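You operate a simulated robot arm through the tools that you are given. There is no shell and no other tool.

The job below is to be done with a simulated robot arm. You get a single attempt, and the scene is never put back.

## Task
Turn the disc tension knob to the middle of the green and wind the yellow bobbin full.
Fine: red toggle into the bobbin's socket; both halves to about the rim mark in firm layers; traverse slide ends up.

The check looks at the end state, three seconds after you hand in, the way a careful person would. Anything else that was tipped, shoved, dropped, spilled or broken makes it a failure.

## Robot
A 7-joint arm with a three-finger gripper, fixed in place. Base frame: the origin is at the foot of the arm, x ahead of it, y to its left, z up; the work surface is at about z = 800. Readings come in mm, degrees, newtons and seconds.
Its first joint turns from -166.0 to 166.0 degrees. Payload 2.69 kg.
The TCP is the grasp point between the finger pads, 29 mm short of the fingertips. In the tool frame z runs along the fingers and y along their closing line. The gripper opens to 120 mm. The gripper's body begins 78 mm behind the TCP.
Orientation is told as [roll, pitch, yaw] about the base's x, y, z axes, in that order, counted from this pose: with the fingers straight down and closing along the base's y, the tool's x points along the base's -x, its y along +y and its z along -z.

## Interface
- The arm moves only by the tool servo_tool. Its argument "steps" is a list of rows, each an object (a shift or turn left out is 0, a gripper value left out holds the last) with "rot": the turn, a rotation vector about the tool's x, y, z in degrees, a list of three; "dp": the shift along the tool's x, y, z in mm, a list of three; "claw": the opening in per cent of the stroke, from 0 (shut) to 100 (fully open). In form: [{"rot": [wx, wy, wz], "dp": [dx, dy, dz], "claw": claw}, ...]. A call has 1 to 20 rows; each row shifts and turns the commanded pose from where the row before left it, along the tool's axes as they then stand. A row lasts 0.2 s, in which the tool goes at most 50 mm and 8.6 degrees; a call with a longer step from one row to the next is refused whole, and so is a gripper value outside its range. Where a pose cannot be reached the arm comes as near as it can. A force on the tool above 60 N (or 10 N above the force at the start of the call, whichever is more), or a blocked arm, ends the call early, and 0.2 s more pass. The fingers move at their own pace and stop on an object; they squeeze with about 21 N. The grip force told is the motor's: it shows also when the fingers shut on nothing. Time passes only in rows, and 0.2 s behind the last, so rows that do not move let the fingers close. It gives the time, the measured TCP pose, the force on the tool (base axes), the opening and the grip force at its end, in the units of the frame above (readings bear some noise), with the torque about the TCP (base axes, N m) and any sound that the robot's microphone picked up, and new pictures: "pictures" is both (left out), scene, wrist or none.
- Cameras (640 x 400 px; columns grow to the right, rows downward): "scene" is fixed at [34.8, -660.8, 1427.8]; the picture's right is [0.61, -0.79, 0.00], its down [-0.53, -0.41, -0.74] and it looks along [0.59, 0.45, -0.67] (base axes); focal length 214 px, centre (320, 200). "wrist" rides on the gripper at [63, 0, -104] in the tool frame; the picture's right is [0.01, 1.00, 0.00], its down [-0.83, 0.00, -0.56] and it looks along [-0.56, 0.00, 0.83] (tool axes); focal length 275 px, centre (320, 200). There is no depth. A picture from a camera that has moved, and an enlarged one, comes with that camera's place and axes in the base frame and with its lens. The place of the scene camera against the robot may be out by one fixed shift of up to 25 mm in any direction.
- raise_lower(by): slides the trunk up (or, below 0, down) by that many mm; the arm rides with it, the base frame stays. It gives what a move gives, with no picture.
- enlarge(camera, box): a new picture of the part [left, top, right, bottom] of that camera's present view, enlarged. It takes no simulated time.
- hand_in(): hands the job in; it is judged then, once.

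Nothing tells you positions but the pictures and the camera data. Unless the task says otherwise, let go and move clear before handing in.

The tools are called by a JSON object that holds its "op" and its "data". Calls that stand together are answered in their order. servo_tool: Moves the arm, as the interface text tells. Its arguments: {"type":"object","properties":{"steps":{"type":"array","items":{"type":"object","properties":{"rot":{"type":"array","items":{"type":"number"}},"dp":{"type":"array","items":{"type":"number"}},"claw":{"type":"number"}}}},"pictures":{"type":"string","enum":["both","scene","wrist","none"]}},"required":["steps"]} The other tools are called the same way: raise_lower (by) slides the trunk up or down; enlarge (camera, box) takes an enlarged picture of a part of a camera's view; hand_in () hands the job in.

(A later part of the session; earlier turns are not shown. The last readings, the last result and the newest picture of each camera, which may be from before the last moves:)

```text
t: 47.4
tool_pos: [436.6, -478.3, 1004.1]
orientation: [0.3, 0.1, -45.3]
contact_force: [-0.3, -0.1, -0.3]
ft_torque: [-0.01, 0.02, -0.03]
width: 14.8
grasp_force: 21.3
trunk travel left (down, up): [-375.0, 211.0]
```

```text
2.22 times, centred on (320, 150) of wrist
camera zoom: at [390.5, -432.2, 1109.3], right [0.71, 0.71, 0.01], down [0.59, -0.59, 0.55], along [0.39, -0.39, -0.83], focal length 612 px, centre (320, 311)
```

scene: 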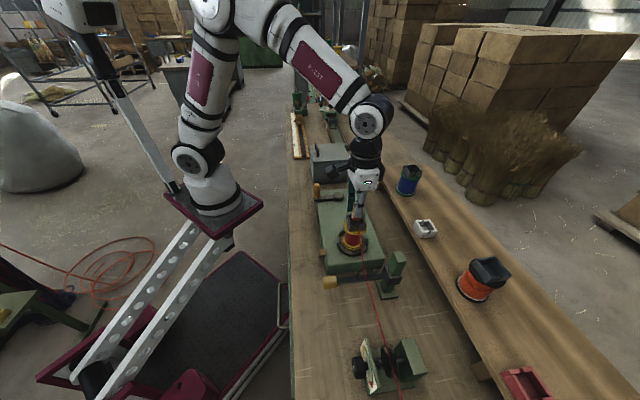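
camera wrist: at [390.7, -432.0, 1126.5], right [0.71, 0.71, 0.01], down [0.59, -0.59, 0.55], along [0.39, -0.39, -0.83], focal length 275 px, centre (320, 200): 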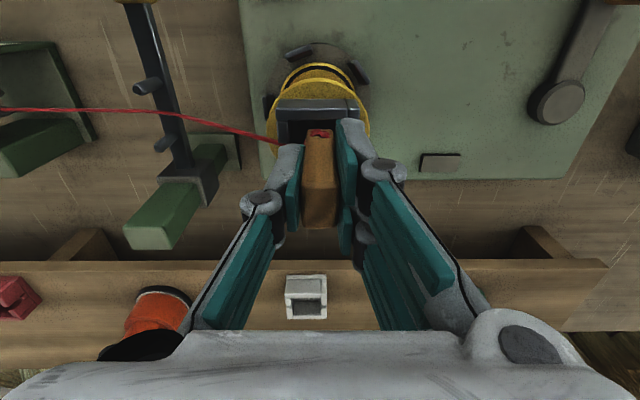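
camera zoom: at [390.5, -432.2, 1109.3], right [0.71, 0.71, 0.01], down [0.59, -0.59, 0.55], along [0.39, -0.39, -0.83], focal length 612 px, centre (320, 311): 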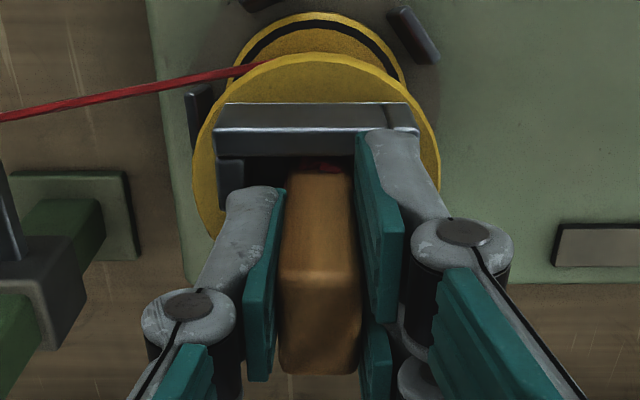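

The cord has jumped to the bobbin's lower half, so the toggle counts as seated in the socket. I'll open the fingers and rise clear.

{"op": "servo_tool", "data": {"steps": [{"claw": 20}, {"claw": 30}, {"claw": 40}, {"claw": 40}, {"dp": [0, 0, -15], "claw": 40}, {"dp": [0, 0, -25], "claw": 40}, {"dp": [0, 0, -30], "claw": 40}, {"dp": [0, 0, -20], "claw": 40}, {"claw": 40}], "pictures": "both"}}

{"op": "enlarge", "data": {"camera": "wrist", "box": [220, 60, 420, 240]}}

{"op": "enlarge", "data": {"camera": "scene", "box": [310, 180, 410, 310]}}

```text
t: 49.4
tool_pos: [436.4, -479.3, 1096.7]
orientation: [0.3, 0.0, -45.3]
contact_force: [-0.4, 0.3, 0.3]
ft_torque: [0.01, -0.01, -0.02]
width: 48.1
grasp_force: 0.1
trunk travel left (down, up): [-375.0, 211.0]
camera wrist: at [390.8, -433.1, 1200.1], right [0.71, 0.71, 0.01], down [0.59, -0.59, 0.55], along [0.39, -0.39, -0.83], focal length 275 px, centre (320, 200)
```

scene: 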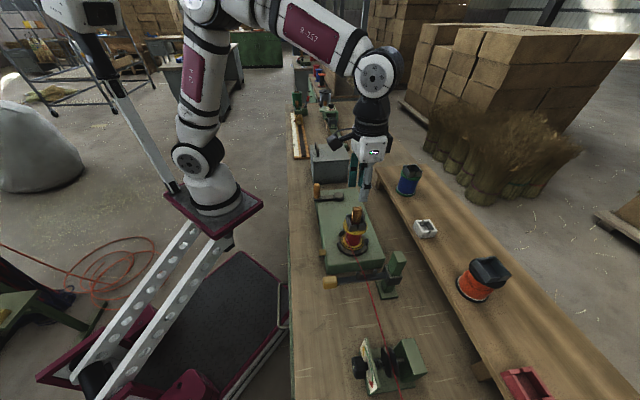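
wrist: 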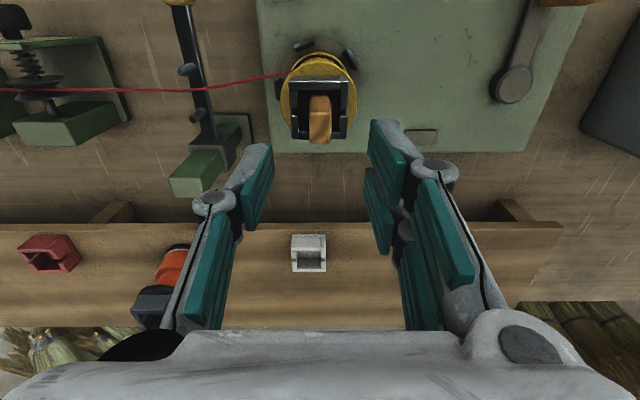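

```text
2.22 times, centred on (320, 150) of wrist
camera zoom: at [390.8, -433.1, 1200.1], right [0.71, 0.71, 0.01], down [0.59, -0.59, 0.55], along [0.39, -0.39, -0.83], focal length 612 px, centre (320, 311)
```

zoom: 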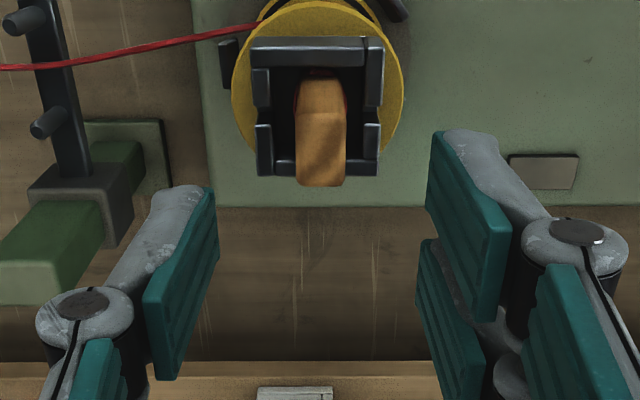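

```text
3.08 times, centred on (360, 245) of scene
camera zoom: at [34.8, -660.8, 1427.8], right [0.61, -0.79, 0.0], down [-0.53, -0.41, -0.74], along [0.59, 0.45, -0.67], focal length 660 px, centre (197, 62)
```

zoom: 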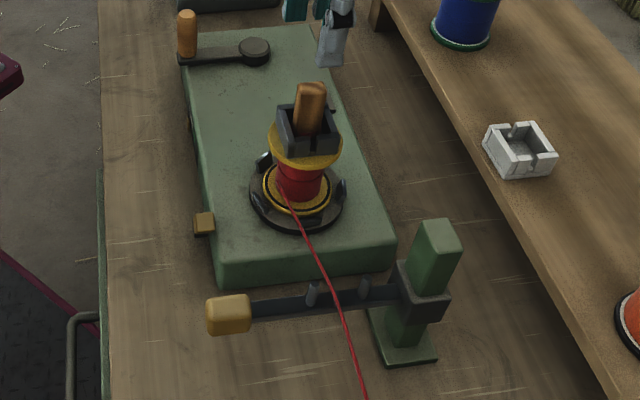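

The toggle is standing in the socket and the cord runs from the slide to the bobbin's lower half. Next is the crank: handle near o=565, s=194 (z 865-931), pivot near o=646, s=187. I'll go above the handle.

{"op": "servo_tool", "data": {"steps": [{"dp": [13.5, 37.3, 0], "claw": 50}, {"dp": [13.5, 37.3, 0], "claw": 50}, {"dp": [13.5, 37.3, 0], "claw": 50}, {"dp": [13.5, 37.3, 0], "claw": 50}, {"dp": [13.5, 37.3, 0], "claw": 50}, {"dp": [13.5, 37.3, 0], "claw": 50}, {"dp": [0, 0, 40], "claw": 50}, {"dp": [0, 0, 40], "claw": 50}, {"claw": 50}], "pictures": "both"}}

{"op": "enlarge", "data": {"camera": "wrist", "box": [220, 100, 420, 240]}}

```text
t: 51.4
tool_pos: [536.4, -265.6, 1016.2]
orientation: [0.4, 0.2, -45.5]
contact_force: [-0.3, 0.0, 0.3]
ft_torque: [-0.02, 0.02, 0.03]
width: 60.2
grasp_force: 0.1
trunk travel left (down, up): [-375.0, 211.0]
camera wrist: at [491.8, -219.2, 1120.4], right [0.71, 0.71, 0.01], down [0.59, -0.59, 0.55], along [0.39, -0.39, -0.83], focal length 275 px, centre (320, 200)
```

scene: 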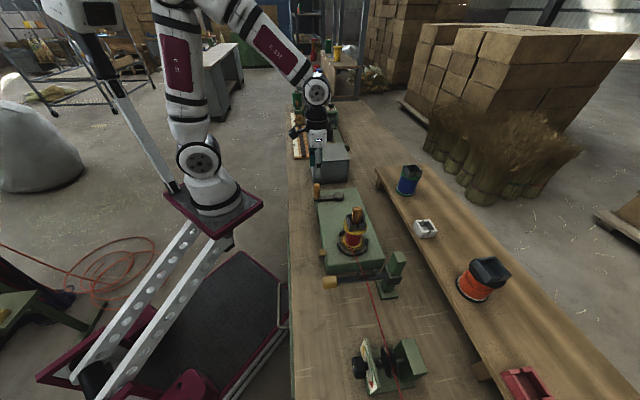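
wrist: 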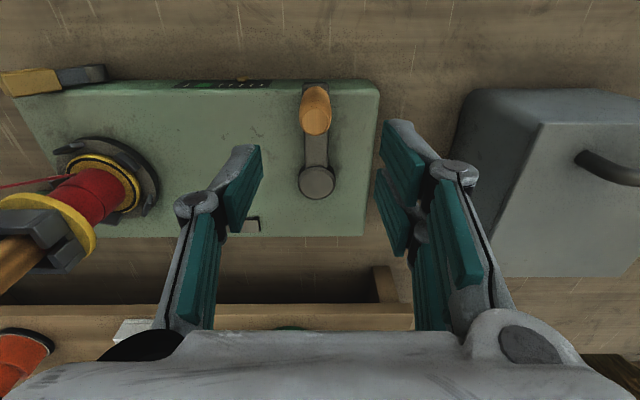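

```text
2.86 times, centred on (320, 170) of wrist
camera zoom: at [491.8, -219.2, 1120.4], right [0.71, 0.71, 0.01], down [0.59, -0.59, 0.55], along [0.39, -0.39, -0.83], focal length 786 px, centre (320, 286)
```

zoom: 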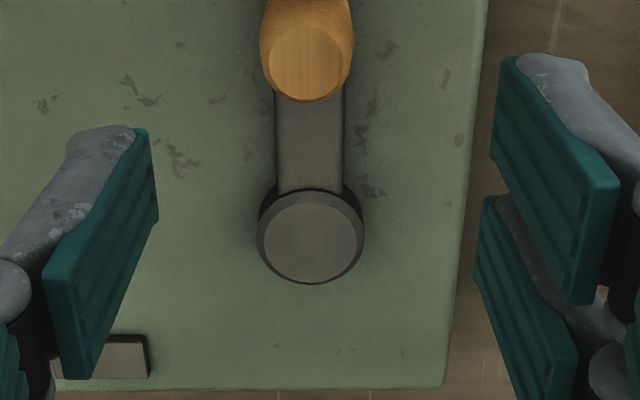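

The handle is right under the hand, offset only a few millimetres. I'll go down around it to z≈908 and close.

{"op": "servo_tool", "data": {"steps": [{"dp": [3, -2, 28], "claw": 50}, {"dp": [0, 0, 30], "claw": 50}, {"dp": [0, 0, 30], "claw": 50}, {"dp": [0, 0, 20], "claw": 50}, {"claw": 50}], "pictures": "wrist"}}

{"op": "enlarge", "data": {"camera": "wrist", "box": [220, 100, 420, 240]}}

```text
t: 52.6
tool_pos: [535.2, -262.6, 906.9]
orientation: [0.4, 0.0, -45.4]
contact_force: [0.6, -0.8, 0.0]
ft_torque: [0.02, 0.01, -0.01]
width: 60.1
grasp_force: 0.0
trunk travel left (down, up): [-375.0, 211.0]
camera wrist: at [489.0, -216.4, 1012.2], right [0.71, 0.71, 0.01], down [0.59, -0.59, 0.55], along [0.39, -0.39, -0.83], focal length 275 px, centre (320, 200)
```

wrist: 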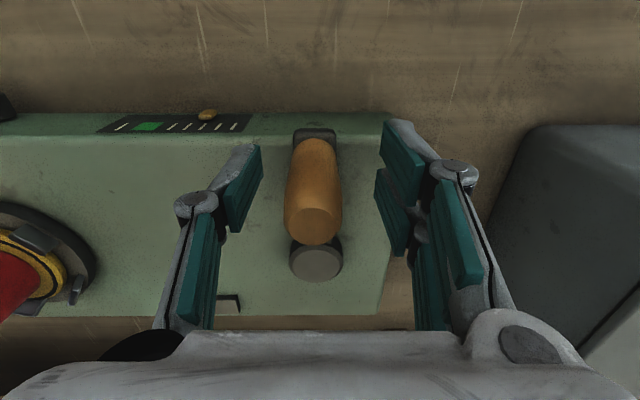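

```text
2.86 times, centred on (320, 170) of wrist
camera zoom: at [489.0, -216.4, 1012.2], right [0.71, 0.71, 0.01], down [0.59, -0.59, 0.55], along [0.39, -0.39, -0.83], focal length 786 px, centre (320, 286)
```

zoom: 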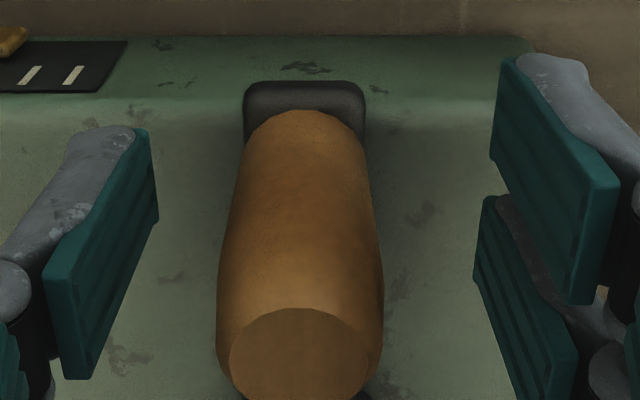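

{"op": "servo_tool", "data": {"steps": [{"dp": [0, -2.5, 0], "claw": 50}, {"claw": 50}, {"claw": 0}, {"claw": 0}, {"claw": 0}, {"claw": 0}], "pictures": "wrist"}}

```text
t: 54.0
tool_pos: [534.3, -264.1, 908.9]
orientation: [0.4, 0.1, -45.4]
contact_force: [-0.1, -1.3, 3.4]
ft_torque: [-0.02, -0.02, -0.01]
width: 22.5
grasp_force: 44.9
trunk travel left (down, up): [-375.0, 211.0]
camera wrist: at [487.4, -218.0, 1012.3], right [0.71, 0.71, 0.01], down [0.59, -0.59, 0.55], along [0.39, -0.39, -0.83], focal length 275 px, centre (320, 200)
```

wrist: 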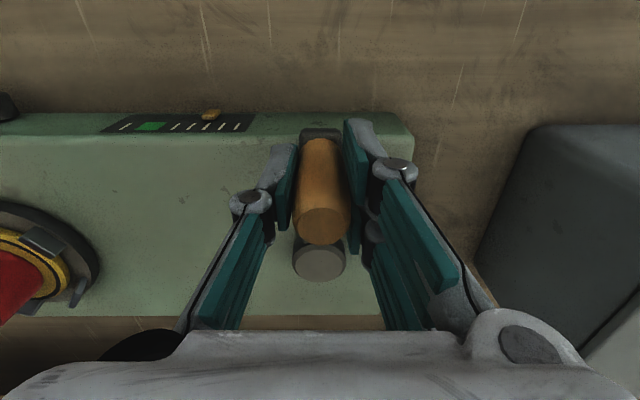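

The handle is gripped at 22.5 mm. I'll try a small clockwise swing (seen from above) about the pivot and watch force and bobbin.

{"op": "servo_tool", "data": {"steps": [{"dp": [-1.25, 11.7, 0], "claw": 0}, {"dp": [-3.8, 14.1, 0], "claw": 0}, {"dp": [-6.2, 13.3, 0], "claw": 0}, {"claw": 0}], "pictures": "both"}}

{"op": "enlarge", "data": {"camera": "scene", "box": [300, 170, 420, 300]}}

```text
t: 55.0
tool_pos: [569.2, -243.8, 907.9]
orientation: [0.2, 0.2, -45.4]
contact_force: [-1.8, 8.6, 5.6]
ft_torque: [0.68, 0.34, 0.01]
width: 22.5
grasp_force: 46.1
trunk travel left (down, up): [-375.0, 211.0]
camera wrist: at [522.8, -197.7, 1012.4], right [0.71, 0.71, 0.01], down [0.59, -0.59, 0.55], along [0.39, -0.39, -0.83], focal length 275 px, centre (320, 200)
```

scene: 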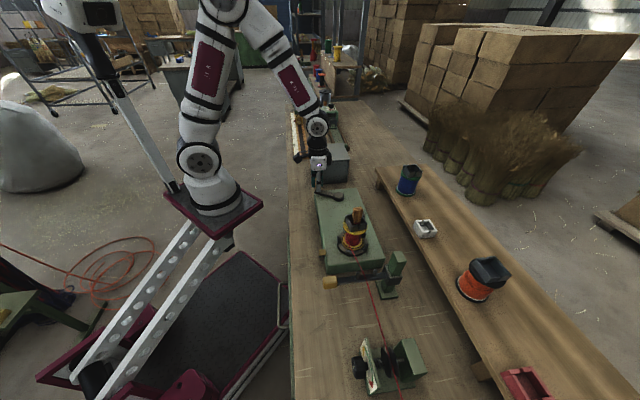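
wrist: 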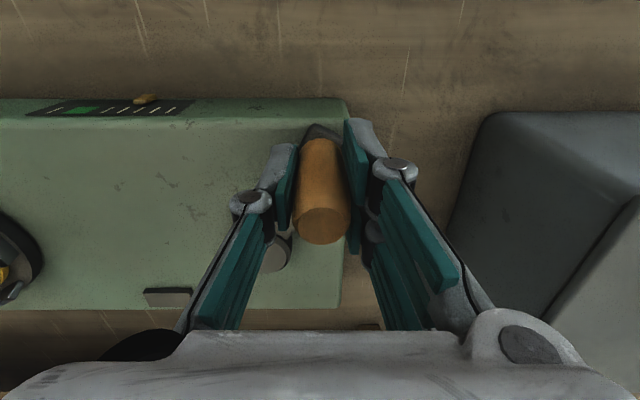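

```text
3.08 times, centred on (360, 235) of scene
camera zoom: at [34.8, -660.8, 1427.8], right [0.61, -0.79, 0.0], down [-0.53, -0.41, -0.74], along [0.59, 0.45, -0.67], focal length 660 px, centre (197, 92)
```

zoom: 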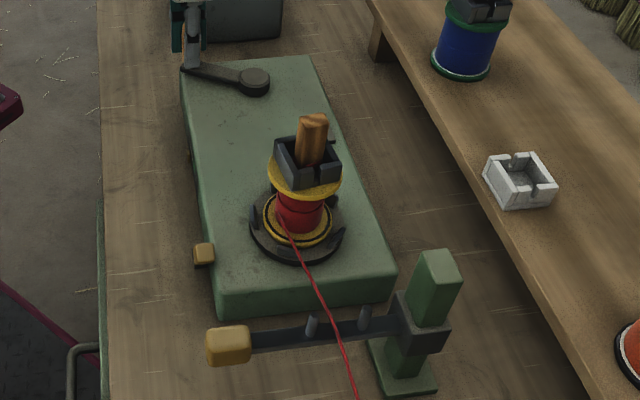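

{"op": "enlarge", "data": {"camera": "scene", "box": [330, 190, 380, 260]}}

{"op": "enlarge", "data": {"camera": "wrist", "box": [20, 80, 200, 130]}}

```text
5.71 times, centred on (355, 225) of scene
camera zoom: at [34.8, -660.8, 1427.8], right [0.61, -0.79, 0.0], down [-0.53, -0.41, -0.74], along [0.59, 0.45, -0.67], focal length 1226 px, centre (120, 57)
```

zoom: 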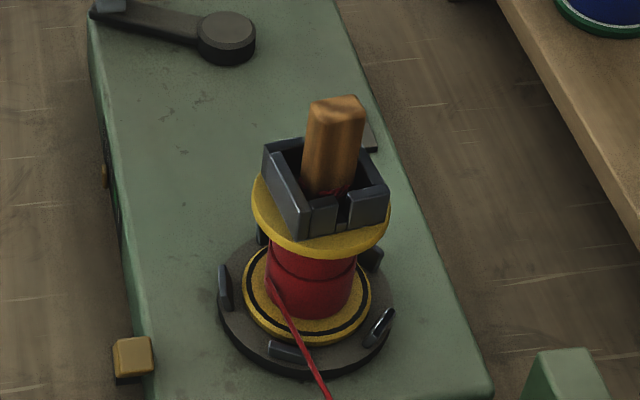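

```text
3.56 times, centred on (110, 105) of wrist
camera zoom: at [522.8, -197.7, 1012.4], right [0.71, 0.71, 0.01], down [0.59, -0.59, 0.55], along [0.39, -0.39, -0.83], focal length 979 px, centre (1067, 538)
```

zoom: 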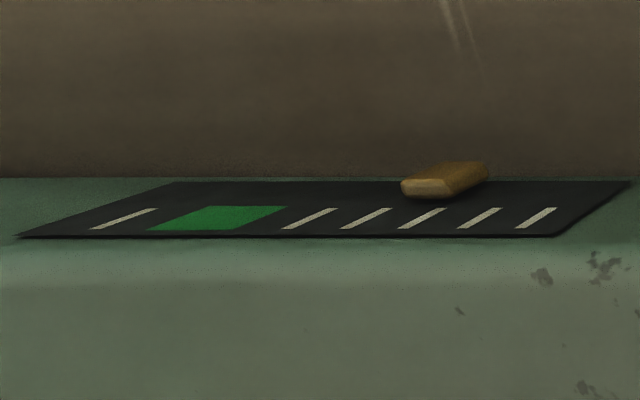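

The crank follows freely with under 10 N. I'll turn a further 30 degrees and compare the bobbin's and gauge's reaction.

{"op": "servo_tool", "data": {"steps": [{"dp": [-8.4, 12.0, 0], "claw": 0}, {"dp": [-10.3, 10.3, 0], "claw": 0}, {"dp": [-12.0, 8.4, 0], "claw": 0}, {"claw": 0}], "pictures": "wrist"}}

{"op": "enlarge", "data": {"camera": "scene", "box": [330, 190, 380, 260]}}

```text
t: 56.0
tool_pos: [612.6, -243.0, 907.9]
orientation: [0.3, 0.1, -45.2]
contact_force: [7.5, 25.2, -1.4]
ft_torque: [0.62, -0.26, 0.01]
width: 22.9
grasp_force: 45.0
trunk travel left (down, up): [-375.0, 211.0]
camera wrist: at [567.2, -196.8, 1012.3], right [0.71, 0.71, 0.01], down [0.59, -0.59, 0.55], along [0.4, -0.39, -0.83], focal length 275 px, centre (320, 200)
```

wrist: 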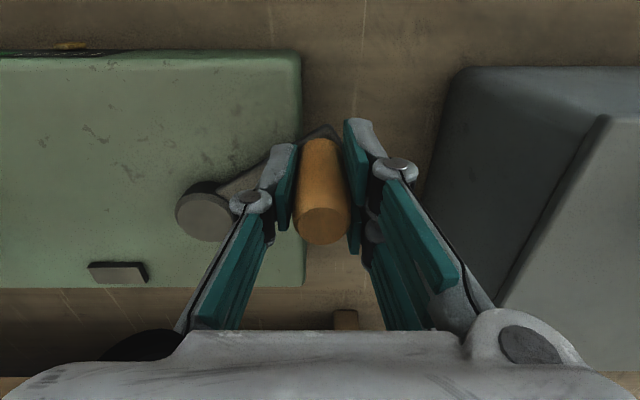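

```text
5.71 times, centred on (355, 225) of scene
camera zoom: at [34.8, -660.8, 1427.8], right [0.61, -0.79, 0.0], down [-0.53, -0.41, -0.74], along [0.59, 0.45, -0.67], focal length 1226 px, centre (120, 57)
```

zoom: 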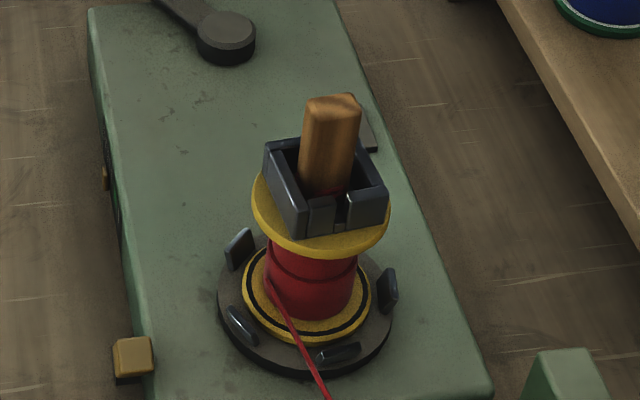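

The chuck ring follows the crank one-to-one and the red winding seems to be growing slightly, with the force now mostly radial (my circle is a bit too small). I'll step outward a little and read the force again.

{"op": "servo_tool", "data": {"steps": [{"dp": [-1.0, 2.5, 0], "claw": 0}, {"dp": [-1.0, 1.8, 0], "claw": 0}, {"claw": 0}], "pictures": "none"}}

```text
t: 56.8
tool_pos: [616.6, -242.9, 907.8]
orientation: [0.2, 0.2, -45.4]
contact_force: [0.4, 8.7, -10.2]
ft_torque: [0.85, 0.55, 0.01]
width: 22.7
grasp_force: 44.9
trunk travel left (down, up): [-375.0, 211.0]
```

{"op": "servo_tool", "data": {"steps": [{"dp": [-15.2, 8.6, 0], "claw": 0}, {"dp": [-15.2, 4.0, 0], "claw": 0}, {"dp": [-15.6, 1.4, 0], "claw": 0}, {"claw": 0}], "pictures": "none"}}

```text
t: 57.8
tool_pos: [657.0, -269.6, 908.6]
orientation: [0.2, 0.2, -45.4]
contact_force: [-14.8, -13.1, -19.1]
ft_torque: [-0.14, 0.61, -0.04]
width: 22.4
grasp_force: 45.4
trunk travel left (down, up): [-375.0, 211.0]
```

{"op": "servo_tool", "data": {"steps": [{"claw": 0}], "pictures": "both"}}

{"op": "enlarge", "data": {"camera": "scene", "box": [330, 190, 380, 260]}}

{"op": "enlarge", "data": {"camera": "wrist", "box": [100, 80, 440, 280]}}

```text
t: 58.2
tool_pos: [657.7, -267.9, 909.7]
orientation: [0.2, 0.1, -45.5]
contact_force: [-20.2, -19.5, -21.1]
ft_torque: [-0.6, 0.45, -0.04]
width: 22.3
grasp_force: 45.1
trunk travel left (down, up): [-375.0, 211.0]
camera wrist: at [611.3, -222.9, 1012.5], right [0.71, 0.7, 0.0], down [0.58, -0.59, 0.55], along [0.39, -0.39, -0.83], focal length 275 px, centre (320, 200)
```

scene: 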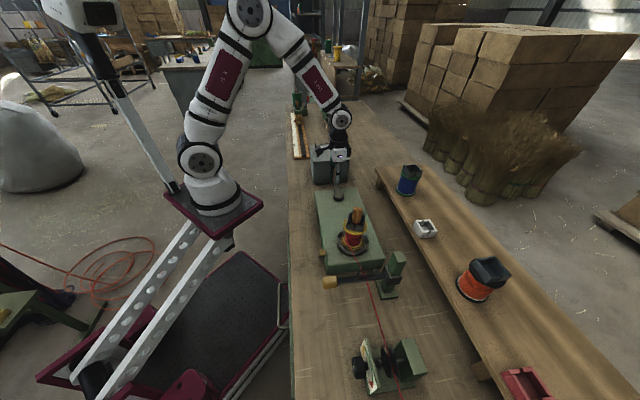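
wrist: 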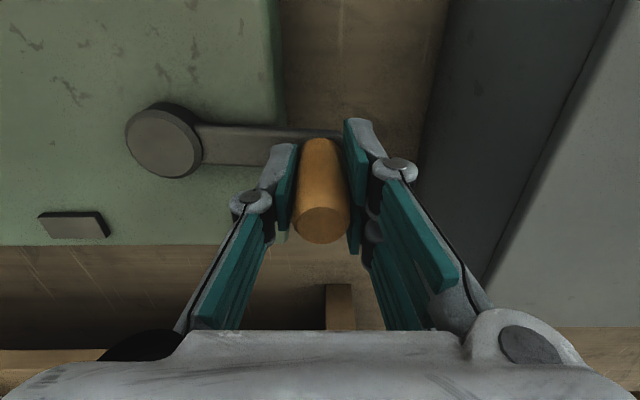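

```text
5.71 times, centred on (355, 225) of scene
camera zoom: at [34.8, -660.8, 1427.8], right [0.61, -0.79, 0.0], down [-0.53, -0.41, -0.74], along [0.59, 0.45, -0.67], focal length 1226 px, centre (120, 57)
```

zoom: 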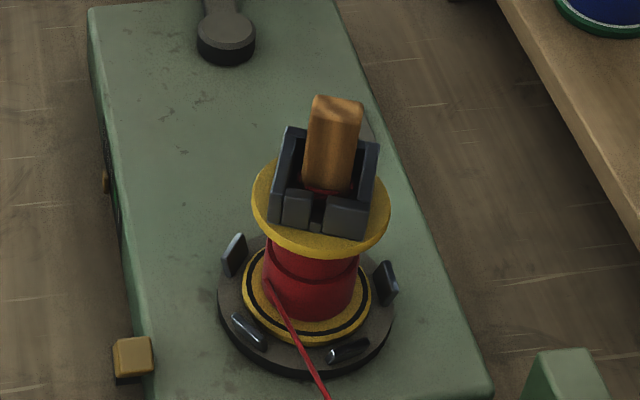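

```text
1.88 times, centred on (270, 180) of wrist
camera zoom: at [611.3, -222.9, 1012.5], right [0.71, 0.7, 0.0], down [0.58, -0.59, 0.55], along [0.39, -0.39, -0.83], focal length 518 px, centre (414, 238)
```

zoom: 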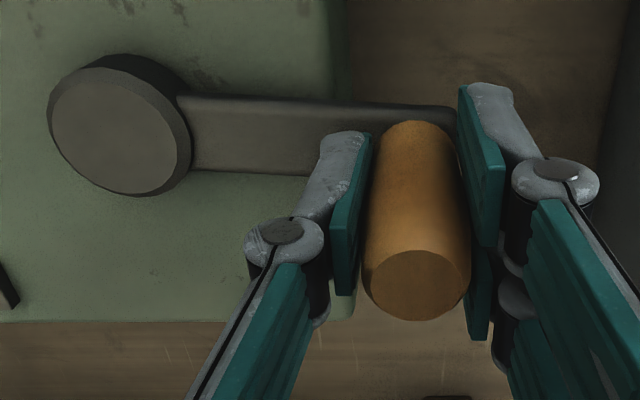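

The socket orientation now clearly shows the bobbin turning clockwise, about six turns per crank turn, so clockwise is the winding direction. My measurements fit a circle with centre (o 650, s 189.4) and radius 85.5; I'll continue on that circle and check the forces.

{"op": "servo_tool", "data": {"steps": [{"dp": [-18.1, -7.5, 0], "claw": 0}, {"dp": [-20.6, -8.6, 0], "claw": 0}, {"dp": [-17.7, -13.5, 0], "claw": 0}, {"claw": 0}], "pictures": "none"}}

```text
t: 59.2
tool_pos: [678.3, -327.1, 908.6]
orientation: [0.2, 0.2, -45.2]
contact_force: [-10.2, 2.1, -6.1]
ft_torque: [0.54, 0.66, -0.02]
width: 22.3
grasp_force: 45.2
trunk travel left (down, up): [-375.0, 211.0]
```

{"op": "servo_tool", "data": {"steps": [{"dp": [-13.1, -18.0, 0], "claw": 0}, {"dp": [-8.5, -20.5, 0], "claw": 0}, {"dp": [-2.9, -22.0, 0], "claw": 0}, {"claw": 0}], "pictures": "none"}}

{"op": "enlarge", "data": {"camera": "scene", "box": [330, 190, 380, 260]}}

```text
t: 60.2
tool_pos: [651.6, -386.5, 908.7]
orientation: [0.3, 0.1, -45.2]
contact_force: [-7.2, 8.3, 0.8]
ft_torque: [0.15, 0.15, -0.06]
width: 22.4
grasp_force: 45.4
trunk travel left (down, up): [-375.0, 211.0]
```

```text
5.71 times, centred on (355, 225) of scene
camera zoom: at [34.8, -660.8, 1427.8], right [0.61, -0.79, 0.0], down [-0.53, -0.41, -0.74], along [0.59, 0.45, -0.67], focal length 1226 px, centre (120, 57)
```

zoom: 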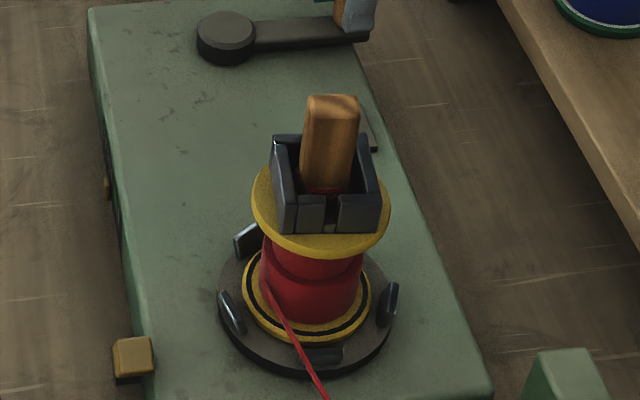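

The lower half is growing quickly: after half a crank turn it is already close to the black ring. I'll look closer before turning further.

{"op": "enlarge", "data": {"camera": "scene", "box": [335, 228, 371, 258]}}

{"op": "servo_tool", "data": {"steps": [{"claw": 0}], "pictures": "wrist"}}

```text
13.33 times, centred on (353, 243) of scene
camera zoom: at [34.8, -660.8, 1427.8], right [0.61, -0.79, 0.0], down [-0.53, -0.41, -0.74], along [0.59, 0.45, -0.67], focal length 2860 px, centre (-120, -373)
```

zoom: 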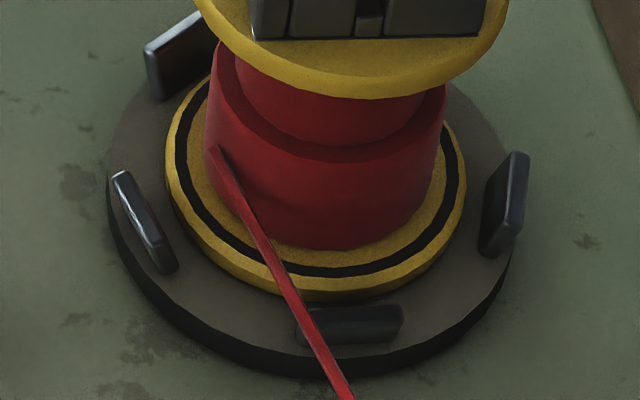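

```text
t: 60.6
tool_pos: [651.9, -386.0, 908.6]
orientation: [0.3, 0.1, -45.3]
contact_force: [-5.7, 6.9, 4.0]
ft_torque: [0.37, 0.37, 0.04]
width: 22.5
grasp_force: 45.0
trunk travel left (down, up): [-375.0, 211.0]
camera wrist: at [606.2, -340.6, 1012.6], right [0.71, 0.71, 0.01], down [0.59, -0.59, 0.55], along [0.39, -0.39, -0.83], focal length 275 px, centre (320, 200)
```

wrist: 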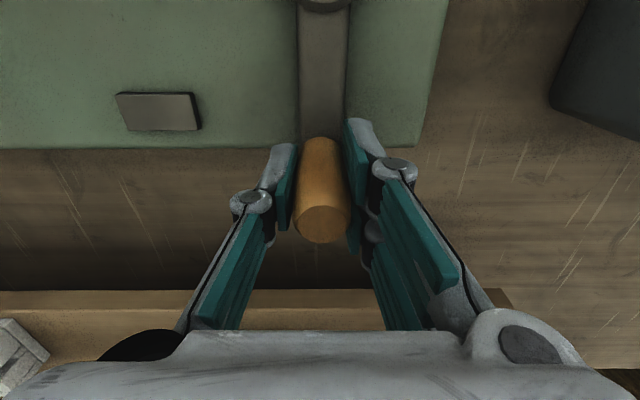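

The lower winding stands at roughly 113 px against a ring at 127-141 px, having started near 97. I'll turn another 45 degrees and look again.

{"op": "servo_tool", "data": {"steps": [{"dp": [2.9, -22.0, 0], "claw": 0}, {"dp": [8.5, -20.5, 0], "claw": 0}, {"dp": [13.5, -17.6, 0], "claw": 0}, {"claw": 0}], "pictures": "none"}}

{"op": "enlarge", "data": {"camera": "scene", "box": [335, 228, 371, 258]}}

```text
t: 61.6
tool_pos: [591.3, -411.0, 907.4]
orientation: [0.2, 0.2, -45.3]
contact_force: [0.7, 11.8, 13.0]
ft_torque: [0.22, -0.12, -0.01]
width: 22.5
grasp_force: 44.9
trunk travel left (down, up): [-375.0, 211.0]
```

```text
13.33 times, centred on (353, 243) of scene
camera zoom: at [34.8, -660.8, 1427.8], right [0.61, -0.79, 0.0], down [-0.53, -0.41, -0.74], along [0.59, 0.45, -0.67], focal length 2860 px, centre (-120, -373)
```

zoom: 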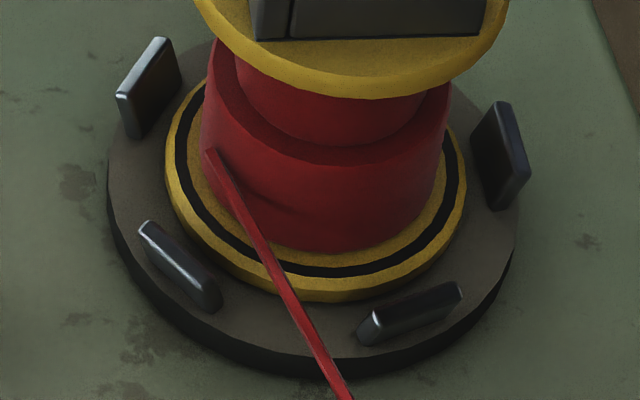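

{"op": "servo_tool", "data": {"steps": [{"dp": [18.1, -12.6, 0], "claw": 0}, {"dp": [20.5, -8.5, 0], "claw": 0}, {"dp": [22.0, -2.9, 0], "claw": 0}, {"dp": [22.0, 2.9, 0], "claw": 0}, {"claw": 0}], "pictures": "wrist"}}

{"op": "enlarge", "data": {"camera": "scene", "box": [335, 228, 371, 258]}}

```text
t: 62.8
tool_pos: [518.1, -366.3, 908.6]
orientation: [0.3, 0.1, -45.4]
contact_force: [5.4, 2.0, 22.7]
ft_torque: [0.08, -0.22, 0.02]
width: 22.4
grasp_force: 44.9
trunk travel left (down, up): [-375.0, 211.0]
camera wrist: at [472.5, -320.2, 1012.4], right [0.71, 0.71, 0.01], down [0.58, -0.59, 0.56], along [0.4, -0.39, -0.83], focal length 275 px, centre (320, 200)
```

wrist: 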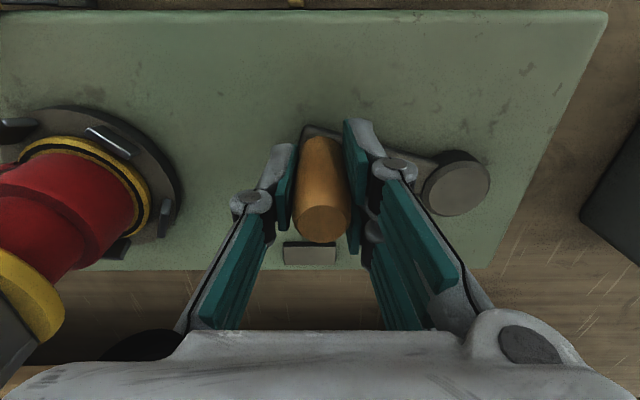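

```text
13.33 times, centred on (353, 243) of scene
camera zoom: at [34.8, -660.8, 1427.8], right [0.61, -0.79, 0.0], down [-0.53, -0.41, -0.74], along [0.59, 0.45, -0.67], focal length 2860 px, centre (-120, -373)
```

zoom: 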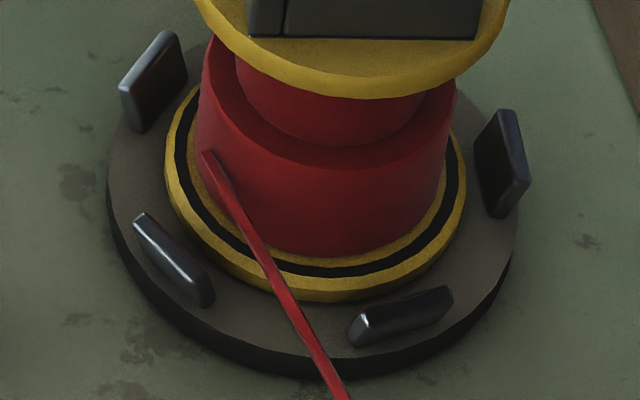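

{"op": "servo_tool", "data": {"steps": [{"dp": [20.5, 8.5, 0], "claw": 0}, {"dp": [17.6, 13.5, 0], "claw": 0}, {"dp": [13.5, 17.6, 0], "claw": 0}, {"claw": 0}], "pictures": "wrist"}}

{"op": "enlarge", "data": {"camera": "scene", "box": [335, 228, 371, 258]}}

{"op": "enlarge", "data": {"camera": "wrist", "box": [0, 0, 320, 200]}}

```text
t: 63.8
tool_pos: [511.9, -301.4, 908.0]
orientation: [0.3, -0.1, -45.3]
contact_force: [11.1, -2.5, 27.4]
ft_torque: [-0.17, -0.4, -0.02]
width: 22.5
grasp_force: 45.4
trunk travel left (down, up): [-375.0, 211.0]
camera wrist: at [465.2, -256.4, 1012.2], right [0.71, 0.71, 0.01], down [0.58, -0.59, 0.56], along [0.4, -0.39, -0.83], focal length 275 px, centre (320, 200)
```

wrist: 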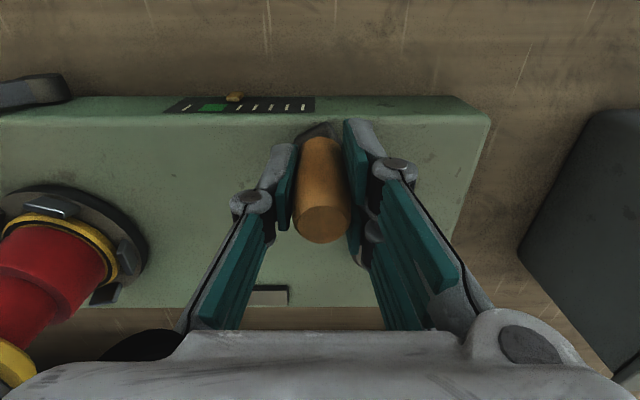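

```text
13.33 times, centred on (353, 243) of scene
camera zoom: at [34.8, -660.8, 1427.8], right [0.61, -0.79, 0.0], down [-0.53, -0.41, -0.74], along [0.59, 0.45, -0.67], focal length 2860 px, centre (-120, -373)
```

zoom: 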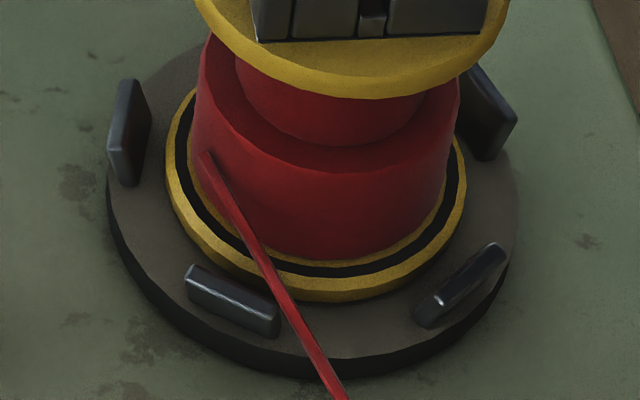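

```text
2.00 times, centred on (160, 100) of wrist
camera zoom: at [465.2, -256.4, 1012.2], right [0.71, 0.71, 0.01], down [0.58, -0.59, 0.56], along [0.4, -0.39, -0.83], focal length 551 px, centre (640, 400)
```

zoom: 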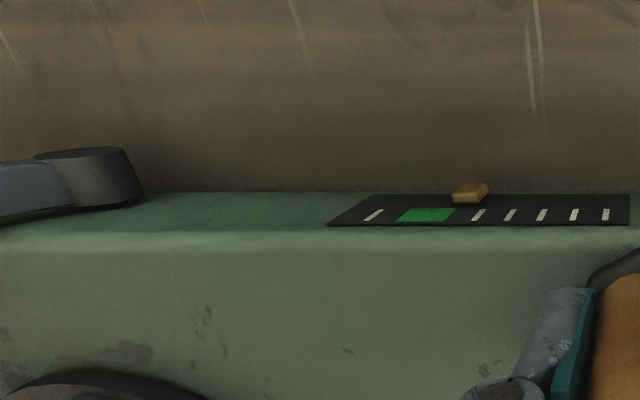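

The gauge pointer has moved with the fill, from about mark 3 to just short of the green, and the winding edge is just inside the black ring. I'll turn another 75 degrees and check again.

{"op": "servo_tool", "data": {"steps": [{"dp": [8.5, 20.5, 0], "claw": 0}, {"dp": [2.6, 22.0, 0], "claw": 0}, {"dp": [-2.9, 22.0, 0], "claw": 0}, {"dp": [-8.5, 20.5, 0], "claw": 0}, {"dp": [-13.5, 17.6, 0], "claw": 0}, {"claw": 0}], "pictures": "wrist"}}

{"op": "enlarge", "data": {"camera": "scene", "box": [335, 228, 371, 258]}}

{"op": "enlarge", "data": {"camera": "wrist", "box": [0, 20, 240, 170]}}

```text
t: 65.2
tool_pos: [594.0, -239.4, 908.0]
orientation: [0.3, 0.2, -45.4]
contact_force: [-1.7, -7.5, -2.4]
ft_torque: [0.48, 0.64, -0.03]
width: 22.3
grasp_force: 45.4
trunk travel left (down, up): [-375.0, 211.0]
camera wrist: at [547.0, -194.8, 1012.5], right [0.71, 0.71, 0.01], down [0.59, -0.59, 0.55], along [0.39, -0.39, -0.83], focal length 275 px, centre (320, 200)
```

wrist: 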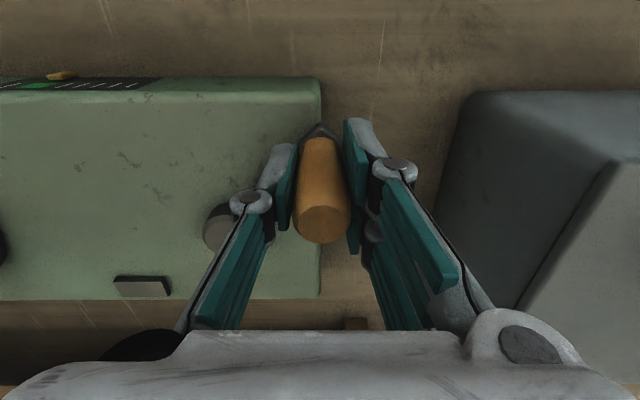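

```text
13.33 times, centred on (353, 243) of scene
camera zoom: at [34.8, -660.8, 1427.8], right [0.61, -0.79, 0.0], down [-0.53, -0.41, -0.74], along [0.59, 0.45, -0.67], focal length 2860 px, centre (-120, -373)
```

zoom: 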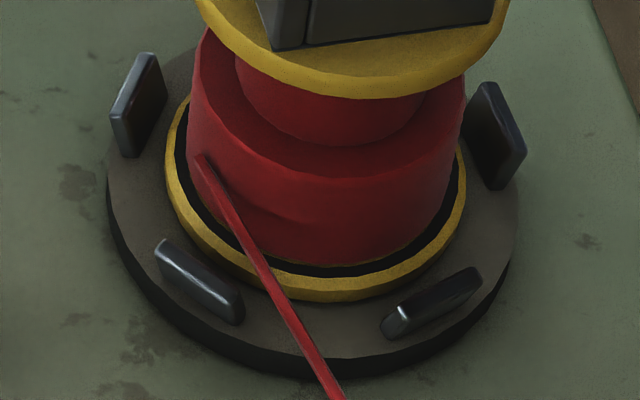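

```text
2.67 times, centred on (120, 95) of wrist
camera zoom: at [547.0, -194.8, 1012.5], right [0.71, 0.71, 0.01], down [0.59, -0.59, 0.55], along [0.39, -0.39, -0.83], focal length 734 px, centre (853, 480)
```

zoom: 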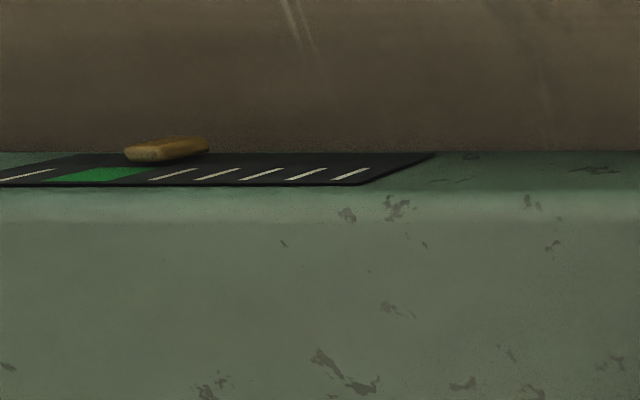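

The winding edge is now on the inner edge of the ring and the pointer has just entered the green. Another 45 degrees should put it mid-ring.

{"op": "servo_tool", "data": {"steps": [{"dp": [-17.8, 12.6, 0], "claw": 0}, {"dp": [-20.5, 8.5, 0], "claw": 0}, {"dp": [-22.0, 2.9, 0], "claw": 0}, {"claw": 0}], "pictures": "wrist"}}

{"op": "enlarge", "data": {"camera": "scene", "box": [335, 228, 371, 258]}}

```text
t: 66.2
tool_pos: [654.4, -266.0, 907.4]
orientation: [0.4, -0.1, -45.4]
contact_force: [10.3, 9.2, 4.6]
ft_torque: [0.07, -0.51, 0.04]
width: 22.3
grasp_force: 45.5
trunk travel left (down, up): [-375.0, 211.0]
camera wrist: at [608.1, -220.7, 1012.0], right [0.71, 0.71, 0.01], down [0.58, -0.59, 0.56], along [0.4, -0.39, -0.83], focal length 275 px, centre (320, 200)
```

wrist: 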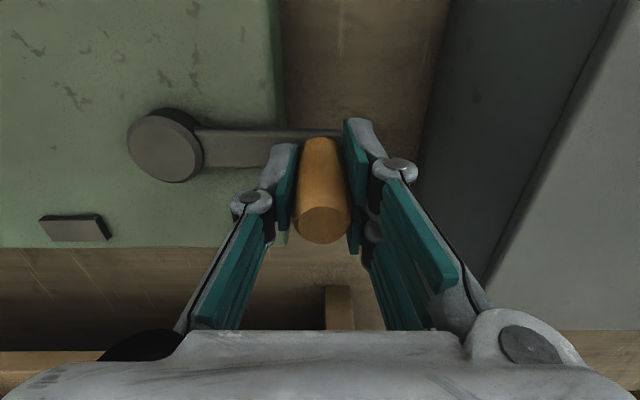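

```text
13.33 times, centred on (353, 243) of scene
camera zoom: at [34.8, -660.8, 1427.8], right [0.61, -0.79, 0.0], down [-0.53, -0.41, -0.74], along [0.59, 0.45, -0.67], focal length 2860 px, centre (-120, -373)
```

zoom: 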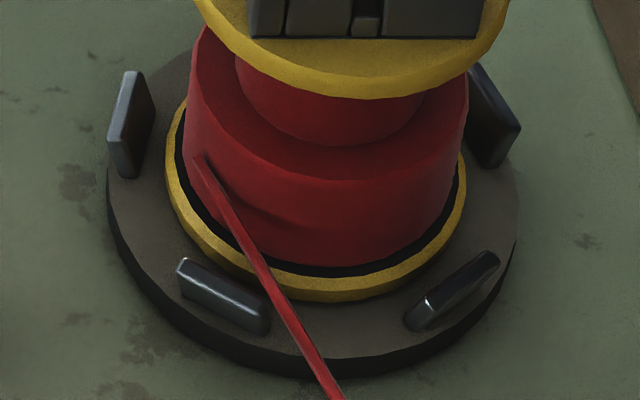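

The lower half now covers about the middle of the ring. I'll release the handle, rise, and travel to the traverse slide's knob (near o=556, s=-159, z≈884) to raise it.

{"op": "servo_tool", "data": {"steps": [{"claw": 45}, {"claw": 45}, {"dp": [0, 0, -35], "claw": 45}, {"dp": [0, 0, -45], "claw": 45}, {"dp": [0, 0, -45], "claw": 45}, {"dp": [0, 0, -45], "claw": 45}, {"dp": [8, -43, 0], "claw": 42}, {"dp": [8, -43, 0], "claw": 42}, {"dp": [8, -43, 0], "claw": 42}, {"dp": [8, -43, 0], "claw": 42}, {"dp": [8, -43, 0], "claw": 42}, {"dp": [8, -43, 0], "claw": 42}, {"dp": [8, -43, 0], "claw": 42}, {"dp": [8, -43, 0], "claw": 42}, {"dp": [8, -43, 0], "claw": 42}, {"dp": [8, -43, 0], "claw": 42}, {"claw": 42}], "pictures": "both"}}

{"op": "enlarge", "data": {"camera": "wrist", "box": [240, 40, 480, 240]}}

{"op": "enlarge", "data": {"camera": "scene", "box": [310, 180, 430, 310]}}

```text
t: 69.8
tool_pos: [290.8, -514.7, 1076.2]
orientation: [0.3, 0.1, -45.3]
contact_force: [0.3, 0.2, -0.1]
ft_torque: [-0.01, -0.03, 0.02]
width: 50.4
grasp_force: 0.1
trunk travel left (down, up): [-375.0, 211.0]
camera wrist: at [244.6, -468.7, 1181.6], right [0.71, 0.71, 0.01], down [0.59, -0.59, 0.55], along [0.39, -0.39, -0.83], focal length 275 px, centre (320, 200)
```

scene: 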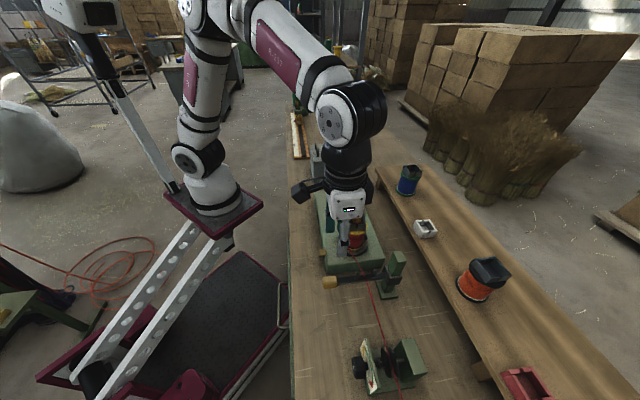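
wrist: 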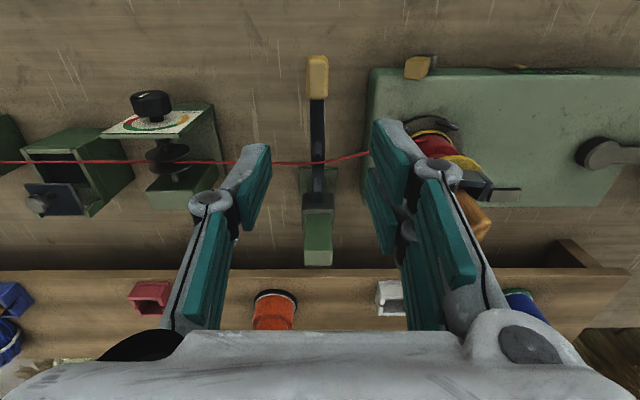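

```text
2.00 times, centred on (360, 140) of wrist
camera zoom: at [244.6, -468.7, 1181.6], right [0.71, 0.71, 0.01], down [0.59, -0.59, 0.55], along [0.39, -0.39, -0.83], focal length 551 px, centre (240, 320)
```

zoom: 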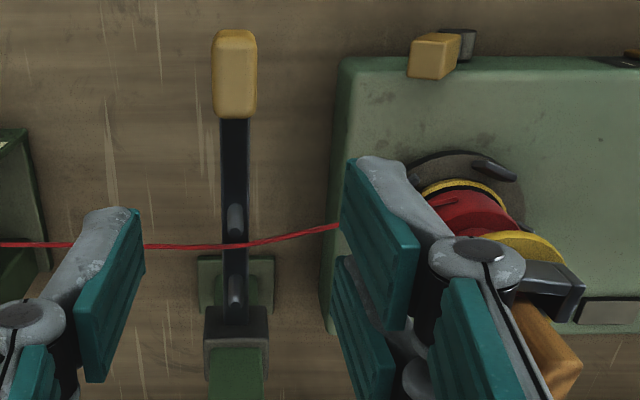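

```text
3.08 times, centred on (370, 245) of scene
camera zoom: at [34.8, -660.8, 1427.8], right [0.61, -0.79, 0.0], down [-0.53, -0.41, -0.74], along [0.59, 0.45, -0.67], focal length 660 px, centre (166, 62)
```

zoom: 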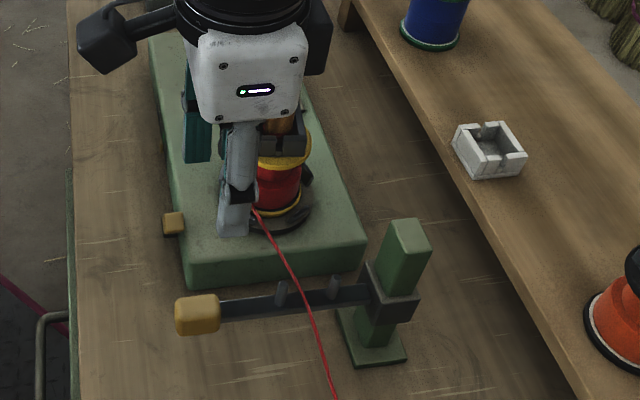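

The knob is directly below, about 22 mm wide. I'll come down around it in two stages.

{"op": "servo_tool", "data": {"steps": [{"dp": [7.5, -2, 20], "claw": 42}, {"dp": [0, 0, 40], "claw": 42}, {"dp": [0, 0, 40], "claw": 42}, {"dp": [0, 0, 30], "claw": 42}, {"claw": 42}], "pictures": "wrist"}}

{"op": "enlarge", "data": {"camera": "wrist", "box": [220, 60, 460, 240]}}

```text
t: 71.0
tool_pos: [283.0, -506.2, 945.9]
orientation: [0.3, 0.1, -45.3]
contact_force: [0.5, -0.1, -0.3]
ft_torque: [-0.01, 0.0, 0.0]
width: 50.4
grasp_force: 0.0
trunk travel left (down, up): [-375.0, 211.0]
camera wrist: at [236.8, -460.8, 1050.3], right [0.71, 0.71, 0.01], down [0.59, -0.59, 0.55], along [0.39, -0.39, -0.83], focal length 275 px, centre (320, 200)
```

wrist: 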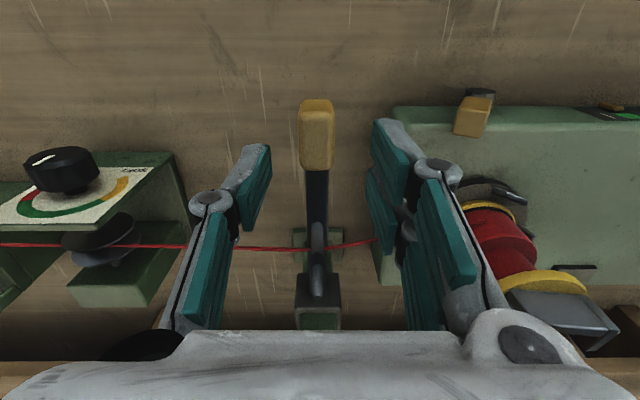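

```text
2.22 times, centred on (340, 150) of wrist
camera zoom: at [236.8, -460.8, 1050.3], right [0.71, 0.71, 0.01], down [0.59, -0.59, 0.55], along [0.39, -0.39, -0.83], focal length 612 px, centre (276, 311)
```

zoom: 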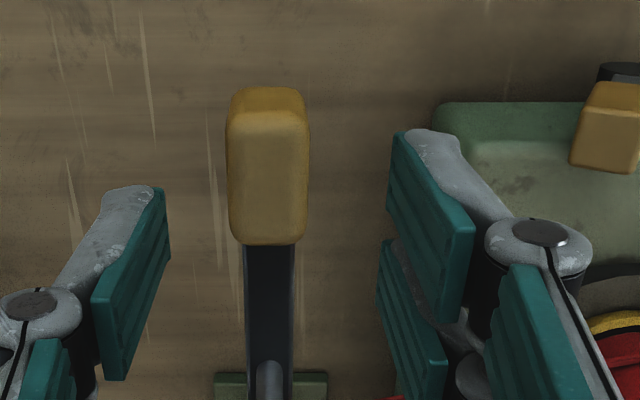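

{"op": "servo_tool", "data": {"steps": [{"dp": [0, -2.2, 20], "claw": 42}, {"dp": [0, 0, 22], "claw": 42}, {"dp": [0, 0, 20], "claw": 42}, {"claw": 42}, {"claw": 0}, {"claw": 0}, {"claw": 0}, {"claw": 0}], "pictures": "wrist"}}

```text
t: 72.8
tool_pos: [283.7, -508.1, 885.1]
orientation: [0.3, 0.1, -45.3]
contact_force: [-3.0, -3.0, -1.5]
ft_torque: [0.04, 0.16, 0.8]
width: 20.8
grasp_force: 44.6
trunk travel left (down, up): [-375.0, 211.0]
camera wrist: at [236.2, -462.6, 989.6], right [0.71, 0.71, 0.0], down [0.59, -0.59, 0.55], along [0.39, -0.39, -0.83], focal length 275 px, centre (320, 200)
```

wrist: 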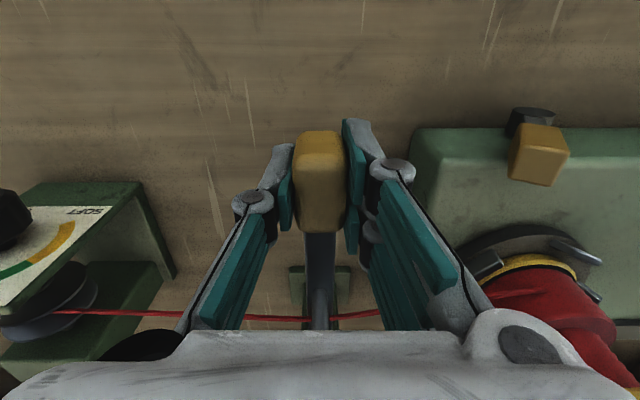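

The knob is gripped. I'll lift in small steps and watch the force.

{"op": "servo_tool", "data": {"steps": [{"dp": [0, 0, -4], "claw": 0}, {"dp": [0, 0, -5], "claw": 0}, {"dp": [0, 0, -5], "claw": 0}, {"claw": 0}], "pictures": "both"}}

{"op": "enlarge", "data": {"camera": "scene", "box": [310, 200, 430, 310]}}

```text
t: 73.8
tool_pos: [282.4, -508.9, 899.3]
orientation: [0.3, 0.2, -45.2]
contact_force: [-0.9, 2.2, -0.2]
ft_torque: [0.0, -0.03, 0.7]
width: 21.0
grasp_force: 44.8
trunk travel left (down, up): [-375.0, 211.0]
camera wrist: at [236.1, -462.8, 1003.9], right [0.71, 0.71, 0.01], down [0.59, -0.59, 0.55], along [0.39, -0.39, -0.83], focal length 275 px, centre (320, 200)
```

scene: 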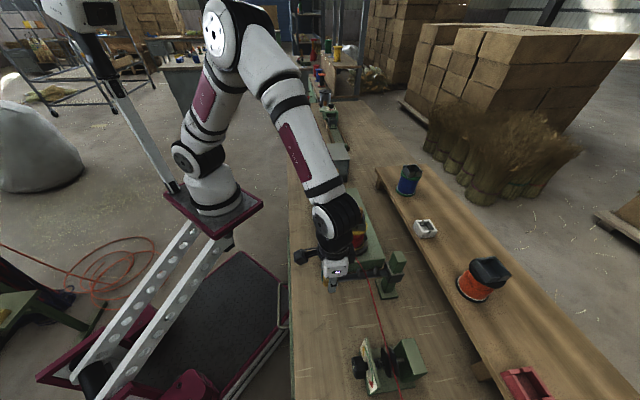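
wrist: 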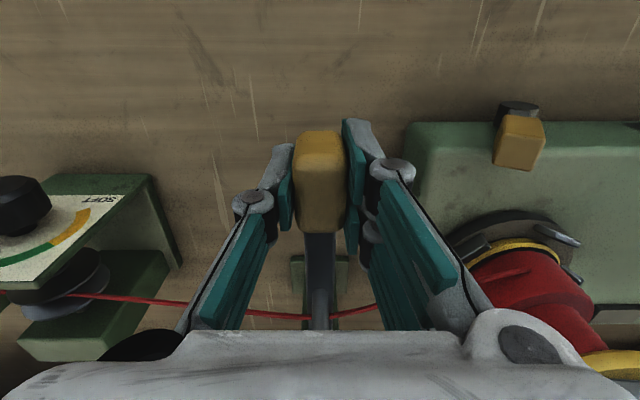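

```text
3.64 times, centred on (370, 255) of scene
camera zoom: at [34.8, -660.8, 1427.8], right [0.61, -0.79, 0.0], down [-0.53, -0.41, -0.74], along [0.59, 0.45, -0.67], focal length 780 px, centre (138, 0)
```

zoom: 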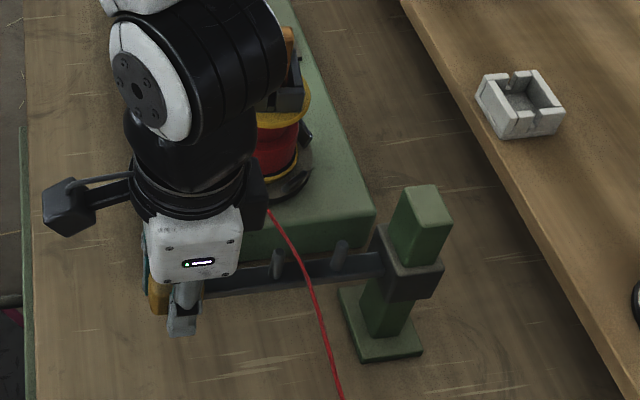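

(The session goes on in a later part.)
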